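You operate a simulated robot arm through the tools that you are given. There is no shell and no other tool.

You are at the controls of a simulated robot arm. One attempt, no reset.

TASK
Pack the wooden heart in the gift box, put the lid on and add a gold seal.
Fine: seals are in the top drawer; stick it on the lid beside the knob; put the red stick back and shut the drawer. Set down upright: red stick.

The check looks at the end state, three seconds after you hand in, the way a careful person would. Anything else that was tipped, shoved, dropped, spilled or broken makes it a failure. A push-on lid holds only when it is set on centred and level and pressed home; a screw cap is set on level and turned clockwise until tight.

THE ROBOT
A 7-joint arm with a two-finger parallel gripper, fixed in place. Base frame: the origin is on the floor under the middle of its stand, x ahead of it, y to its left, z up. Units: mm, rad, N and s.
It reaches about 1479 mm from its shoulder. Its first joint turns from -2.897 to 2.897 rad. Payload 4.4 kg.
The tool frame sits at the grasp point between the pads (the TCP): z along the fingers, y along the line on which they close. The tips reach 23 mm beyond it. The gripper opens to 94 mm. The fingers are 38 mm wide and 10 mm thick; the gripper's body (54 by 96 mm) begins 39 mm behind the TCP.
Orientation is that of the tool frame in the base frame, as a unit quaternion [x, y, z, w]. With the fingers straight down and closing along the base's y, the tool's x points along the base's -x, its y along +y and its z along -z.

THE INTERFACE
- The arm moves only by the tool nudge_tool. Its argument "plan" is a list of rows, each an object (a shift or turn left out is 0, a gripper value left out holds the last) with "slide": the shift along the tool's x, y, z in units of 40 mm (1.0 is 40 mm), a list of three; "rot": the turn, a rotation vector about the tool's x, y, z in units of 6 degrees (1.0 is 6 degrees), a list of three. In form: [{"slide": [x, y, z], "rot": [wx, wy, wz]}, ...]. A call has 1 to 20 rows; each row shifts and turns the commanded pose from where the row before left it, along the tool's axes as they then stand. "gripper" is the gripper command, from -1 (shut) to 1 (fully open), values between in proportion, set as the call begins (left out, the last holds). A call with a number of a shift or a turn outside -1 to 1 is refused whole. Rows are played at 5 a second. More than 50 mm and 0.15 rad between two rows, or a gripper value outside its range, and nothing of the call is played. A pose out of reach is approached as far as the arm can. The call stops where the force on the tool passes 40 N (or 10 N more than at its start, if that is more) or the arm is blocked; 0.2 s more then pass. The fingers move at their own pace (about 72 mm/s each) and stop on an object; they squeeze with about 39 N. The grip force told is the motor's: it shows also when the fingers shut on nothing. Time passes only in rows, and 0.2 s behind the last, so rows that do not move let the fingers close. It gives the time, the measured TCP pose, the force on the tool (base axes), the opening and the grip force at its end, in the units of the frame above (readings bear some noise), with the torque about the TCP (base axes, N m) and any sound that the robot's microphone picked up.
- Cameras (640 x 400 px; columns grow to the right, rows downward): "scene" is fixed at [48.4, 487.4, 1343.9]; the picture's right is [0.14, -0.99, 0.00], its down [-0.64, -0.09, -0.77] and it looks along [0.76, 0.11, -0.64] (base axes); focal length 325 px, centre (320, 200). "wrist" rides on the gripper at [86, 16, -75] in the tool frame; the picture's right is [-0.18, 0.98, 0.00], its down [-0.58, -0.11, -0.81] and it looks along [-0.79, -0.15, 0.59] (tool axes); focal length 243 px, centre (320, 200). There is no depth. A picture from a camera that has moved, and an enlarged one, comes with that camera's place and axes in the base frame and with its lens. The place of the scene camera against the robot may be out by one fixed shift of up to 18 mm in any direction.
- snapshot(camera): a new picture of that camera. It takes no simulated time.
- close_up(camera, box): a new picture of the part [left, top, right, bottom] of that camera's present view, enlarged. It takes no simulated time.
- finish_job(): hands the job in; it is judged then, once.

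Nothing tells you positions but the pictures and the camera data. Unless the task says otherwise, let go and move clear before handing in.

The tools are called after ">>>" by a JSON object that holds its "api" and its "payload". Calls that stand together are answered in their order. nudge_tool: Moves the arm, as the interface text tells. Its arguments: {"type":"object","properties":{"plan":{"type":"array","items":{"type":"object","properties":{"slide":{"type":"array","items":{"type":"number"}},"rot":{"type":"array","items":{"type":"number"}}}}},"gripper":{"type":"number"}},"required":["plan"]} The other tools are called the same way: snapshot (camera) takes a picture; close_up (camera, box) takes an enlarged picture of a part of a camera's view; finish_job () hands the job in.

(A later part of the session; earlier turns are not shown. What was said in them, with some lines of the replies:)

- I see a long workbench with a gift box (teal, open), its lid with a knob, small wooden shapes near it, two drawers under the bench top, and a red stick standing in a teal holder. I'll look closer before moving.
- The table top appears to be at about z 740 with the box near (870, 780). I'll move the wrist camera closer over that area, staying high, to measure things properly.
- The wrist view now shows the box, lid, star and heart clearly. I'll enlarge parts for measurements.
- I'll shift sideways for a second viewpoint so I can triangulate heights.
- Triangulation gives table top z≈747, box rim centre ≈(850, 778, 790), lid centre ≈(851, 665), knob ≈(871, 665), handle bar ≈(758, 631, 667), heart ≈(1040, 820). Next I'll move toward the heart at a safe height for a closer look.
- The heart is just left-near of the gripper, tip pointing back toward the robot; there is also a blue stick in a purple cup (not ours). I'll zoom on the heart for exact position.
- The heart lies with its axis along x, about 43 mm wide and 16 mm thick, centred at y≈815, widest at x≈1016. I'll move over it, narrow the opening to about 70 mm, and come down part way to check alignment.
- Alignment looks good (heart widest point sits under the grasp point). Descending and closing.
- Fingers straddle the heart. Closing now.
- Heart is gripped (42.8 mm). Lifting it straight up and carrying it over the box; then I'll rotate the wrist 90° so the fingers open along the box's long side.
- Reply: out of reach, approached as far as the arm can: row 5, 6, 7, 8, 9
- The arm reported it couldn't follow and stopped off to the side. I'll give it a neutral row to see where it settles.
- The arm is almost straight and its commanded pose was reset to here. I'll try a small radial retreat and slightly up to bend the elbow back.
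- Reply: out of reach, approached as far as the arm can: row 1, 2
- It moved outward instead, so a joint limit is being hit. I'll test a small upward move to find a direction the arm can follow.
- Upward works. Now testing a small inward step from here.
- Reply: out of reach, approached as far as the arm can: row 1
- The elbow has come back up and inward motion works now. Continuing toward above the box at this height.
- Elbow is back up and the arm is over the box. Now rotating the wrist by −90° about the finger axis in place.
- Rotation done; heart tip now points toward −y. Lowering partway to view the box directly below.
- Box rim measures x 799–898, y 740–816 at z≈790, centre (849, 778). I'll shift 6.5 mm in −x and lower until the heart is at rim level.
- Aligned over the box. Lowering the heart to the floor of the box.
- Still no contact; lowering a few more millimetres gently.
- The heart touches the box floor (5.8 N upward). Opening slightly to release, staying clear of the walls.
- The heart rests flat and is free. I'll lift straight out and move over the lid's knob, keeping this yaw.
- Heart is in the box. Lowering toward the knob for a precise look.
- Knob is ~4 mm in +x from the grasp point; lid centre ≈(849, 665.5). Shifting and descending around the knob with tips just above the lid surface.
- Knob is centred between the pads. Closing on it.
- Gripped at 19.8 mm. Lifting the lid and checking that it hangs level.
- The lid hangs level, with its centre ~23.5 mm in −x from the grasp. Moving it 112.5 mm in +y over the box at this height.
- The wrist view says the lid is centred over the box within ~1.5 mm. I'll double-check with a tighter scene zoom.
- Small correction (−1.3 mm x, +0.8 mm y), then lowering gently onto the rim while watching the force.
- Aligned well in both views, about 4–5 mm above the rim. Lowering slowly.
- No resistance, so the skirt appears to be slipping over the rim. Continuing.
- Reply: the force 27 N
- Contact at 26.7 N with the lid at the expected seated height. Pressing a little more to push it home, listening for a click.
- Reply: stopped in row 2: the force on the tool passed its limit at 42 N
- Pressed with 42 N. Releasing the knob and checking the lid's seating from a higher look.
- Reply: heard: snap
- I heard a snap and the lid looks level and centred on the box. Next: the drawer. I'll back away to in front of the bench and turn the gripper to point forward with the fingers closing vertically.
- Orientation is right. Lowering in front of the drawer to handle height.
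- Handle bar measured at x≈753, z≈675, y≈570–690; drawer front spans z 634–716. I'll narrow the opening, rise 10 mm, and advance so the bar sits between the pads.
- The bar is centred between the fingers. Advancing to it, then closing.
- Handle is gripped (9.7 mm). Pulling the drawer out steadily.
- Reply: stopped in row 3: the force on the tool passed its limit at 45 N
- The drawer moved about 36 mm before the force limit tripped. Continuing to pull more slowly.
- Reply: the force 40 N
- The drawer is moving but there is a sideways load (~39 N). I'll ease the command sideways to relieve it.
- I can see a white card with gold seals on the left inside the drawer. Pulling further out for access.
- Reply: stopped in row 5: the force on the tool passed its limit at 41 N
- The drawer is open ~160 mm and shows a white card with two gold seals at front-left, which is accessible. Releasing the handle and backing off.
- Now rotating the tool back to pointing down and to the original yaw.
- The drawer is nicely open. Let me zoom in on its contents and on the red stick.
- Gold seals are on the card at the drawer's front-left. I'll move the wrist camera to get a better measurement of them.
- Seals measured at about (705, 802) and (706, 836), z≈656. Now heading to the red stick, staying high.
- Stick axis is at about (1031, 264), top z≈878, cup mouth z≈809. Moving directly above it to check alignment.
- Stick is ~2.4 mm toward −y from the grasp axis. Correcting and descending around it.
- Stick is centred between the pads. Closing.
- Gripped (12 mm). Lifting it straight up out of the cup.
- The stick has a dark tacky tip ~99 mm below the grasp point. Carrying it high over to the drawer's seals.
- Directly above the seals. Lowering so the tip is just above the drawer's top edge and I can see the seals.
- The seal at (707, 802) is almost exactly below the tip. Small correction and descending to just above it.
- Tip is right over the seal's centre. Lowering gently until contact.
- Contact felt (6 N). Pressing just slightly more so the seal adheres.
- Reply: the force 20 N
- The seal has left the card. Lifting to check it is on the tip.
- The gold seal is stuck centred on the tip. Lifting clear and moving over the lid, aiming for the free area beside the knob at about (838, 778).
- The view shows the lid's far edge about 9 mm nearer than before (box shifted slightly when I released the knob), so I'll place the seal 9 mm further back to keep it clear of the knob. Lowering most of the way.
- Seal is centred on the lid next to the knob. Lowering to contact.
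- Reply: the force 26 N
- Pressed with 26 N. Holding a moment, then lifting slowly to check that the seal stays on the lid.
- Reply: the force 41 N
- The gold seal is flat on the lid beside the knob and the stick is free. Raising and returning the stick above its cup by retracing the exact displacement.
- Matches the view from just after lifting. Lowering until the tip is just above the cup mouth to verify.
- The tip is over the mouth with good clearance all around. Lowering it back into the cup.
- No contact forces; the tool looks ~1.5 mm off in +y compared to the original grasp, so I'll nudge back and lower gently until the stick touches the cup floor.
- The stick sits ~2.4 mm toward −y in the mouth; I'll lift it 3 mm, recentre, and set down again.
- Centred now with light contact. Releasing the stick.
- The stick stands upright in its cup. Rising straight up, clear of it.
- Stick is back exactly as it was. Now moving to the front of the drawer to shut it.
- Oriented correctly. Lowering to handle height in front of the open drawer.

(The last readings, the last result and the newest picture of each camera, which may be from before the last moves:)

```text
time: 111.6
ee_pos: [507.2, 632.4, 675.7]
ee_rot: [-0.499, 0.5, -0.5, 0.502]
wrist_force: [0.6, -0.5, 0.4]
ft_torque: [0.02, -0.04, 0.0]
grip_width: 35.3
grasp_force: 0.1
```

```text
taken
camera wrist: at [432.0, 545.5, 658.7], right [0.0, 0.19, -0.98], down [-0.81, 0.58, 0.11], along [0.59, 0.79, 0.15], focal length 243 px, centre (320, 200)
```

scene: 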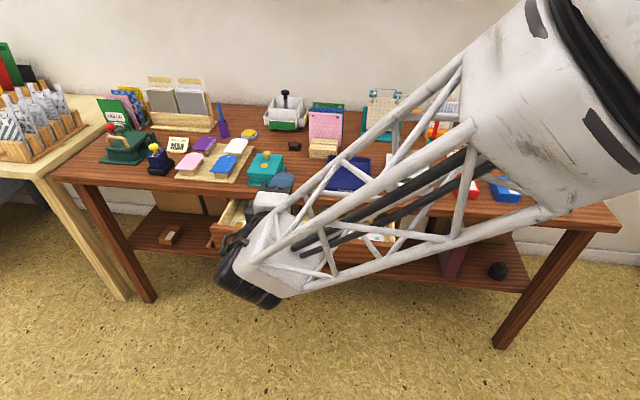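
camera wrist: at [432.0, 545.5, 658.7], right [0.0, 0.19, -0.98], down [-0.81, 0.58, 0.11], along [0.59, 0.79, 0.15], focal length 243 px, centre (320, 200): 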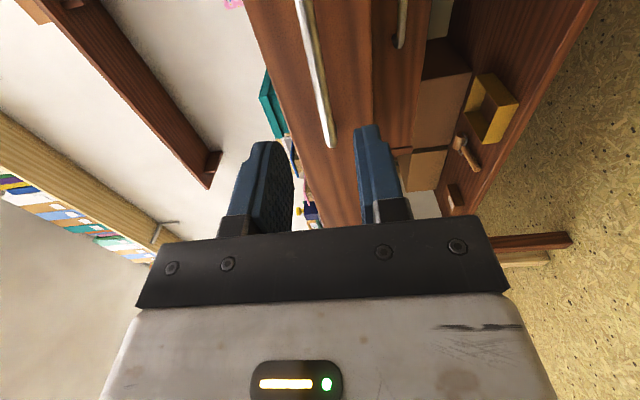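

Bar is centred between the fingers. Advancing to the handle and gripping it.

>>> {"api": "nudge_tool", "payload": {"plan": [{"slide": [0, 0, 0.7]}, {"slide": [0, 0, 0.7]}, {"slide": [0, 0, 0.5]}, {"slide": [0, 0, 0]}]}}

>>> {"api": "snapshot", "payload": {"camera": "wrist"}}

```text
time: 112.6
ee_pos: [583.5, 631.8, 675.8]
ee_rot: [-0.498, 0.501, -0.5, 0.501]
wrist_force: [0.5, -0.9, -0.1]
ft_torque: [-0.02, -0.03, -0.01]
grip_width: 35.5
grasp_force: 0.1
```

```text
taken
camera wrist: at [508.4, 544.9, 658.7], right [0.0, 0.19, -0.98], down [-0.81, 0.58, 0.11], along [0.59, 0.79, 0.15], focal length 243 px, centre (320, 200)
```

wrist: 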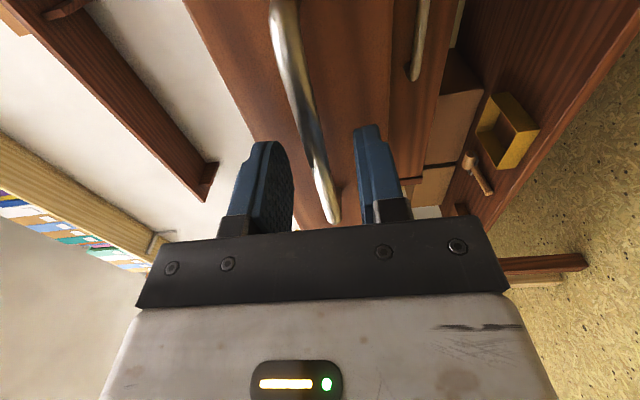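

>>> {"api": "nudge_tool", "payload": {"plan": [{"slide": [0, 0, 0]}, {"slide": [0, 0, 0]}, {"slide": [0, 0, 0]}], "gripper": -1}}

```text
time: 113.4
ee_pos: [583.1, 631.5, 674.6]
ee_rot: [-0.498, 0.5, -0.5, 0.501]
wrist_force: [0.8, -1.3, 2.1]
ft_torque: [-0.82, -0.01, -0.02]
grip_width: 9.6
grasp_force: 45.0
```

Handle gripped. Pushing the drawer closed slowly.

>>> {"api": "nudge_tool", "payload": {"plan": [{"slide": [0, 0, 0.1]}, {"slide": [0, 0, 0.14]}, {"slide": [0, 0, 0.14]}, {"slide": [0, 0, 0.14]}, {"slide": [0, 0, 0.14]}, {"slide": [0, 0, 0.14]}, {"slide": [0, 0, 0.14]}, {"slide": [0, 0, 0.14]}, {"slide": [0, 0, 0.14]}, {"slide": [0, 0, 0.14]}, {"slide": [0, 0, 0.14]}, {"slide": [0, 0, 0.14]}, {"slide": [0, 0, 0.14]}, {"slide": [0, 0, 0.14]}, {"slide": [0, 0, 0.14]}, {"slide": [0, 0, 0.14]}, {"slide": [0, 0, 0]}]}}

```text
time: 116.7
ee_pos: [668.3, 632.3, 675.0]
ee_rot: [-0.498, 0.501, -0.5, 0.501]
wrist_force: [1.0, -8.5, 6.6]
ft_torque: [-0.52, -0.07, 0.18]
grip_width: 9.6
grasp_force: 45.2
stopped in row 16: the force on the tool passed its limit at 41 N (the readings are from after the stop); the commanded pose is now the measured one
```

Half closed; the load built up and reset. Continuing.

>>> {"api": "nudge_tool", "payload": {"plan": [{"slide": [0.02, 0, 0.1]}, {"slide": [0, 0, 0.12]}, {"slide": [0, 0, 0.12]}, {"slide": [0, 0, 0.12]}, {"slide": [0, 0, 0.12]}, {"slide": [0, 0, 0.12]}, {"slide": [0, 0, 0.12]}, {"slide": [0, 0, 0.12]}, {"slide": [0, 0, 0.12]}, {"slide": [0, 0, 0.12]}, {"slide": [0, 0, 0]}]}}

```text
time: 119.1
ee_pos: [715.7, 631.4, 675.1]
ee_rot: [-0.499, 0.499, -0.5, 0.502]
wrist_force: [-1.3, 18.4, -5.4]
ft_torque: [-0.52, 0.11, 1.03]
grip_width: 10.0
grasp_force: 44.8
```

>>> {"api": "nudge_tool", "payload": {"plan": [{"slide": [-0.025, 0, 0.1]}, {"slide": [0, 0, 0.1]}, {"slide": [0, 0, 0.1]}, {"slide": [0, 0, 0.1]}, {"slide": [0, 0, 0.1]}, {"slide": [0, 0, 0]}]}}

```text
time: 120.5
ee_pos: [736.4, 632.4, 675.0]
ee_rot: [0.499, -0.5, 0.501, -0.501]
wrist_force: [-1.2, 4.7, 2.3]
ft_torque: [-0.55, -0.01, -0.89]
grip_width: 9.6
grasp_force: 44.6
```

>>> {"api": "nudge_tool", "payload": {"plan": [{"slide": [0, 0, 0.06]}, {"slide": [0, 0, 0.06]}, {"slide": [0, 0, 0.05]}, {"slide": [0, 0, 0.05]}, {"slide": [0, 0, 0]}]}}

>>> {"api": "snapshot", "payload": {"camera": "wrist"}}

```text
time: 121.7
ee_pos: [744.7, 631.9, 676.2]
ee_rot: [-0.498, 0.5, -0.501, 0.501]
wrist_force: [-5.0, -6.2, 4.7]
ft_torque: [-0.54, -0.07, 0.74]
grip_width: 9.7
grasp_force: 44.6
```

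```text
taken
camera wrist: at [669.5, 544.9, 659.0], right [0.0, 0.19, -0.98], down [-0.81, 0.58, 0.11], along [0.59, 0.79, 0.15], focal length 243 px, centre (320, 200)
```

wrist: 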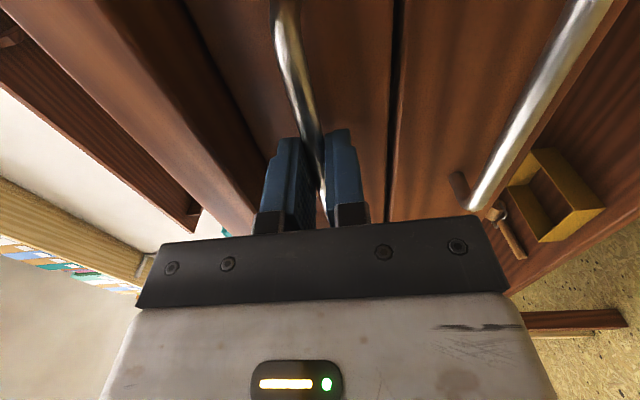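

Resistance starting at x≈745, close to the original closed position. One more gentle push to be sure it's fully shut.

>>> {"api": "nudge_tool", "payload": {"plan": [{"slide": [0, 0, 0.03]}, {"slide": [0, 0, 0.03]}, {"slide": [0, 0, 0]}]}}

```text
time: 122.2
ee_pos: [745.2, 632.9, 675.8]
ee_rot: [0.498, -0.5, 0.501, -0.5]
wrist_force: [-11.9, -10.0, 9.2]
ft_torque: [-0.4, -0.1, 0.01]
grip_width: 9.5
grasp_force: 44.3
stopped in row 2: the force on the tool passed its limit at 46 N (the readings are from after the stop); the commanded pose is now the measured one
```

End stop reached. Releasing the handle and backing straight off.

>>> {"api": "nudge_tool", "payload": {"plan": [{"slide": [0, 0, 0]}, {"slide": [0, 0, 0]}], "gripper": -0.25}}

>>> {"api": "nudge_tool", "payload": {"plan": [{"slide": [0, 0, -0.4]}, {"slide": [0, 0, -0.8]}, {"slide": [0, 0, -1]}, {"slide": [0, 0, -1]}, {"slide": [0, 0, -1]}, {"slide": [0, 0, 0]}]}}

>>> {"api": "snapshot", "payload": {"camera": "wrist"}}

>>> {"api": "snapshot", "payload": {"camera": "scene"}}

```text
time: 122.8
ee_pos: [746.3, 631.9, 675.3]
ee_rot: [0.499, -0.5, 0.501, -0.501]
wrist_force: [0.5, 0.7, -0.3]
ft_torque: [-0.01, 0.0, -0.01]
grip_width: 35.1
grasp_force: 0.0
```

```text
time: 124.2
ee_pos: [577.7, 630.7, 673.4]
ee_rot: [0.499, -0.499, 0.501, -0.501]
wrist_force: [-0.6, -0.2, 0.1]
ft_torque: [0.04, 0.03, 0.01]
grip_width: 35.2
grasp_force: 0.1
```

```text
taken
camera wrist: at [501.6, 544.4, 657.3], right [0.0, 0.19, -0.98], down [-0.81, 0.58, 0.11], along [0.59, 0.79, 0.15], focal length 243 px, centre (320, 200)
```

wrist: 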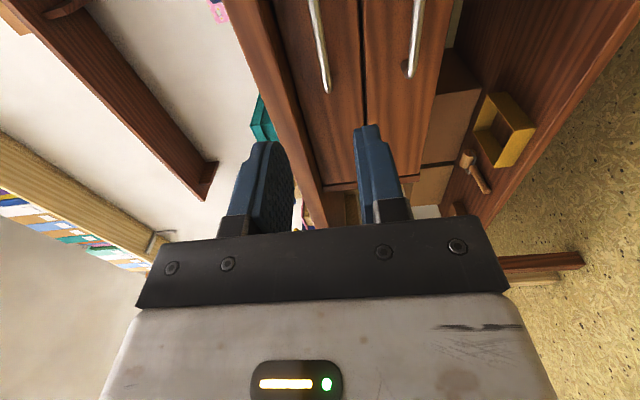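

```text
taken
```

scene: 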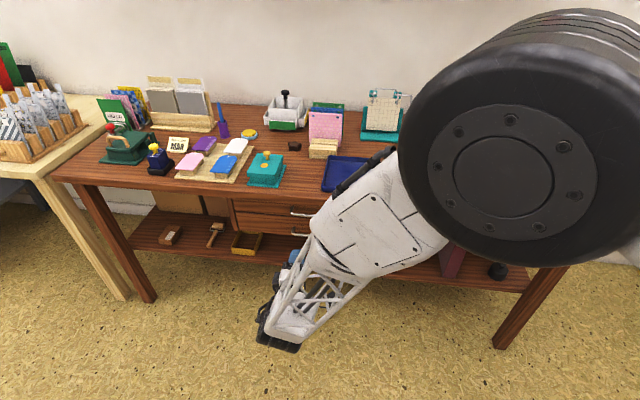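

The drawer fronts look flush. Raising the arm clear so I can inspect the whole scene.

>>> {"api": "nudge_tool", "payload": {"plan": [{"slide": [0, 0, -0.8]}, {"slide": [0, -1, 0]}, {"slide": [0, -1, 0]}, {"slide": [0, -1, 0]}, {"slide": [0, -1, 0]}, {"slide": [0, -1, 0]}, {"slide": [0, -1, 0]}, {"slide": [0, -1, 0]}, {"slide": [0, 0, 0]}]}}

>>> {"api": "nudge_tool", "payload": {"plan": [{"rot": [-1, 0, 0]}, {"rot": [-1, 0, 0]}, {"rot": [-1, 0, 0]}, {"rot": [-1, 0, 0]}, {"rot": [-1, 0, 0]}, {"rot": [-1, 0, 0]}, {"rot": [-1, 0, 0]}, {"rot": [-1, 0, 0]}, {"rot": [-1, 0, 0]}, {"rot": [-1, 0, 0]}, {"rot": [-1, 0, 0]}, {"rot": [-1, 0, 0]}, {"rot": [-1, 0, 0]}, {"rot": [-1, 0, 0]}, {"rot": [-1, 0, 0]}, {"slide": [0, 0, 0]}]}}

>>> {"api": "nudge_tool", "payload": {"plan": [{"rot": [0, 0, 1]}, {"rot": [0, 0, 1]}, {"rot": [0, 0, 1]}, {"rot": [0, 0, 1]}, {"rot": [0, 0, 1]}, {"rot": [0, 0, 1]}, {"rot": [0, 0, 1]}, {"rot": [0, 0, 1]}, {"rot": [0, 0, 1]}, {"rot": [0, 0, 1]}, {"rot": [0, 0, 1]}, {"rot": [0, 0, 1]}, {"rot": [0, 0, 1]}, {"rot": [0, 0, 1]}, {"rot": [0, 0, 1]}, {"slide": [0, 0, 0]}]}}

>>> {"api": "snapshot", "payload": {"camera": "scene"}}

>>> {"api": "snapshot", "payload": {"camera": "wrist"}}

```text
time: 126.2
ee_pos: [541.5, 633.4, 952.6]
ee_rot: [0.499, -0.5, 0.501, -0.5]
wrist_force: [0.2, 0.3, -0.5]
ft_torque: [-0.01, 0.03, -0.02]
grip_width: 35.4
grasp_force: 0.1
```

```text
time: 129.6
ee_pos: [544.4, 630.8, 954.8]
ee_rot: [-0.706, 0.708, 0.0, 0.002]
wrist_force: [0.4, 1.2, -0.2]
ft_torque: [-0.02, 0.01, 0.01]
grip_width: 35.3
grasp_force: 0.1
```

```text
time: 133.0
ee_pos: [543.2, 631.3, 954.2]
ee_rot: [0.002, 1.0, 0.001, 0.002]
wrist_force: [0.1, 0.5, -0.2]
ft_torque: [-0.03, 0.01, -0.02]
grip_width: 35.3
grasp_force: 0.0
```

```text
taken
```

scene: 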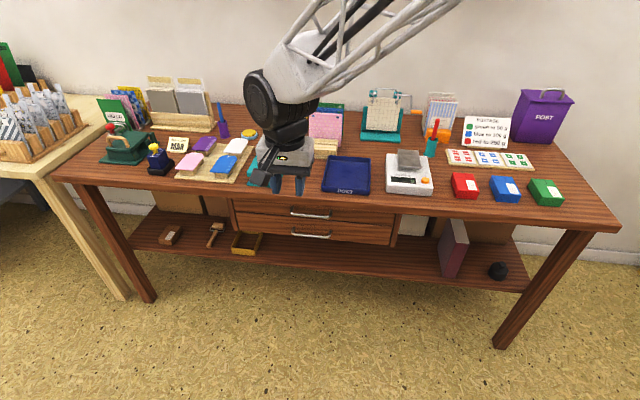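

```text
taken
camera wrist: at [456.4, 647.6, 1029.2], right [0.19, 0.98, 0.0], down [0.58, -0.11, 0.81], along [0.79, -0.15, -0.59], focal length 243 px, centre (320, 200)
```

wrist: 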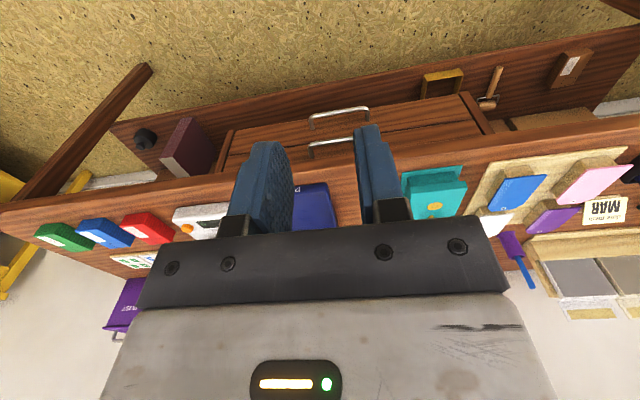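

The drawer is shut. I'll take a closer look at the box and lid to confirm seating.

>>> {"api": "nudge_tool", "payload": {"plan": [{"slide": [-0.5, 0.8, 0.3]}, {"slide": [-0.5, 0.8, 0.3]}, {"slide": [-0.5, 0.8, 0.3]}, {"slide": [-0.5, 0.8, 0.3]}, {"slide": [0, 0.4, 0.3]}, {"slide": [0, 0, 0]}], "gripper": 1}}

>>> {"api": "snapshot", "payload": {"camera": "wrist"}}

>>> {"api": "close_up", "payload": {"camera": "wrist", "box": [260, 80, 420, 180]}}

>>> {"api": "close_up", "payload": {"camera": "scene", "box": [230, 130, 310, 190]}}

```text
time: 134.4
ee_pos: [624.8, 775.2, 896.3]
ee_rot: [0.0, 1.0, 0.001, 0.002]
wrist_force: [0.4, 0.3, -0.3]
ft_torque: [-0.01, 0.02, -0.04]
grip_width: 94.1
grasp_force: 0.0
```

```text
taken
camera wrist: at [537.8, 790.7, 970.1], right [0.19, 0.98, 0.0], down [0.58, -0.11, 0.81], along [0.79, -0.15, -0.59], focal length 243 px, centre (320, 200)
```

wrist: 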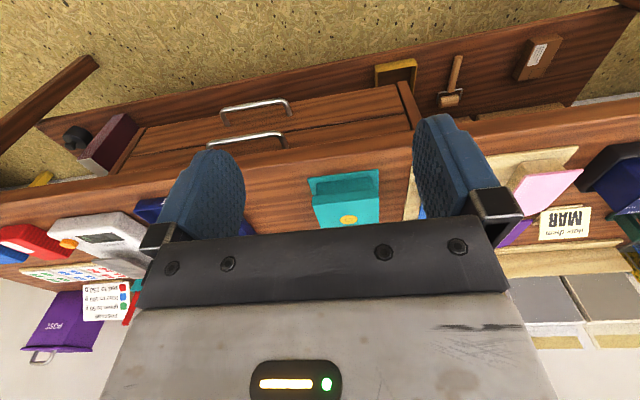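

```text
4.00 times, centred on (340, 130) of wrist
camera zoom: at [537.8, 790.7, 970.1], right [0.19, 0.98, 0.0], down [0.58, -0.11, 0.81], along [0.79, -0.15, -0.59], focal length 970 px, centre (240, 480)
```

zoom: 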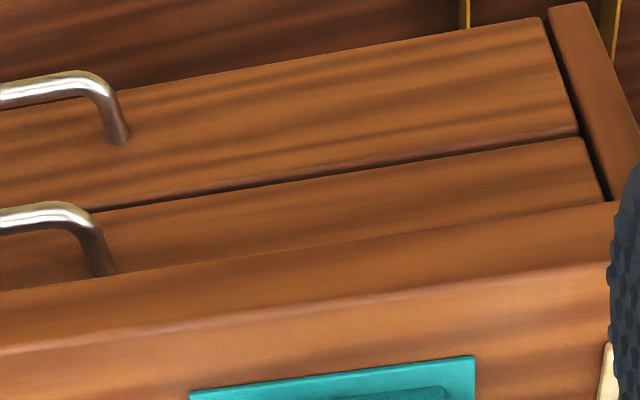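

```text
6.67 times, centred on (270, 160) of scene
camera zoom: at [48.4, 487.4, 1343.9], right [0.14, -0.99, 0.0], down [-0.64, -0.09, -0.77], along [0.76, 0.11, -0.64], focal length 2166 px, centre (653, 467)
```

zoom: 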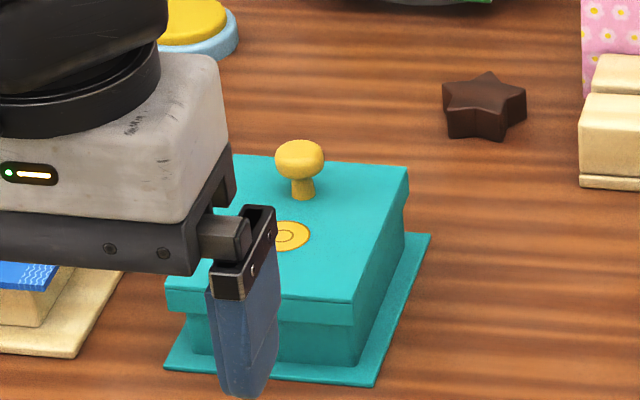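

>>> {"api": "close_up", "payload": {"camera": "wrist", "box": [300, 160, 400, 235]}}

```text
5.33 times, centred on (350, 198) of wrist
camera zoom: at [537.8, 790.7, 970.1], right [0.19, 0.98, 0.0], down [0.58, -0.11, 0.81], along [0.79, -0.15, -0.59], focal length 1294 px, centre (160, 213)
```

zoom: 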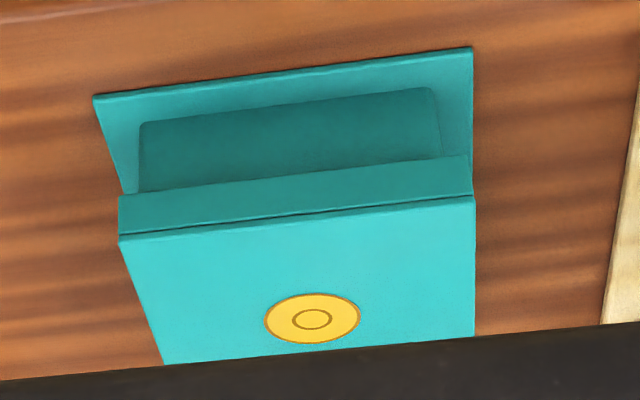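

The lid is level and seated (top z≈791 all along the front), the seal is on it beside the knob, the drawer is shut, and the stick is upright in its cup. I'll back the arm off and take one last overview.

>>> {"api": "nudge_tool", "payload": {"plan": [{"slide": [0.6, 0, -0.8]}, {"slide": [0.6, 0, -0.8]}, {"slide": [0.6, 0, -0.8]}, {"slide": [0.6, 0, -0.8]}, {"slide": [0.6, 0, -0.8]}, {"slide": [0, 0, 0]}]}}

>>> {"api": "snapshot", "payload": {"camera": "scene"}}

>>> {"api": "close_up", "payload": {"camera": "scene", "box": [220, 90, 480, 250]}}

```text
time: 135.8
ee_pos: [502.4, 774.5, 1056.1]
ee_rot: [0.001, 1.0, 0.001, 0.002]
wrist_force: [-0.3, 0.2, 0.6]
ft_torque: [0.02, 0.01, 0.01]
grip_width: 93.9
grasp_force: 0.1
```

```text
taken
```

scene: 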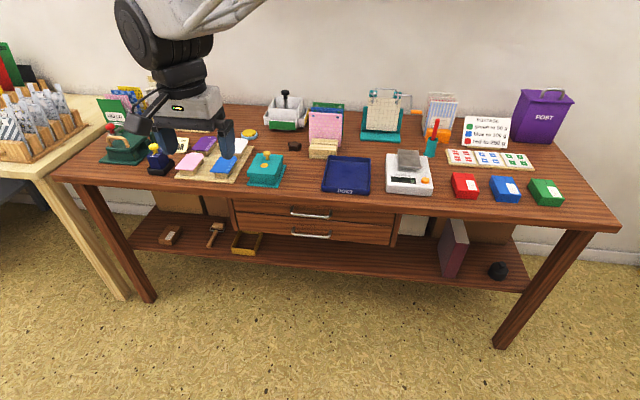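

```text
2.46 times, centred on (350, 170) of scene
camera zoom: at [48.4, 487.4, 1343.9], right [0.14, -0.99, 0.0], down [-0.64, -0.09, -0.77], along [0.76, 0.11, -0.64], focal length 800 px, centre (246, 274)
```

zoom: 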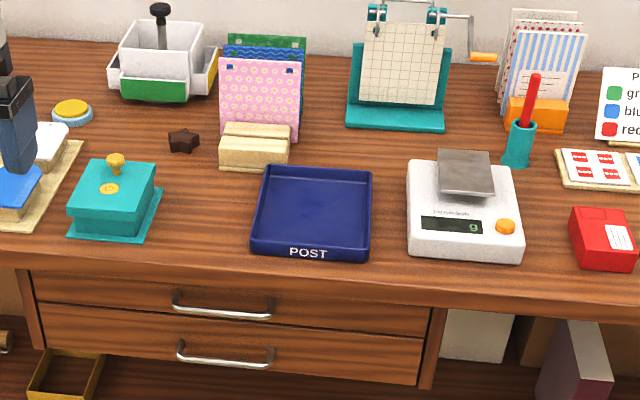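

Everything checks out. The lid is on the box with the gold seal beside the knob, the red stick stands upright in its cup, the drawer is shut, nothing else looks disturbed, and the arm is clear. Handing in.

>>> {"api": "finish_job", "payload": {}}

```text
The job is handed in.
```

The heart is in the gift box, the lid is pressed on with a gold seal beside the knob, and the job is handed in. I don't have the check's result.

- **Lid:** it made a snap sound as it seated, and it measured level along the front edge afterwards.
- **Seal:** I picked it up from the top drawer with the red stick, and it lies flat on the lid.
- **Red stick and drawer:** the stick stands upright in its teal cup, and the drawer is pushed back to its stop.
- **Box shifted:** the gift box slid about 9 mm towards the robot when I let go of the lid's knob. I left it there, since moving it back risked disturbing the lid. It is still well away from the table edge.

Everything else on the bench looked undisturbed in the last picture. The gripper was open and clear when I handed in.
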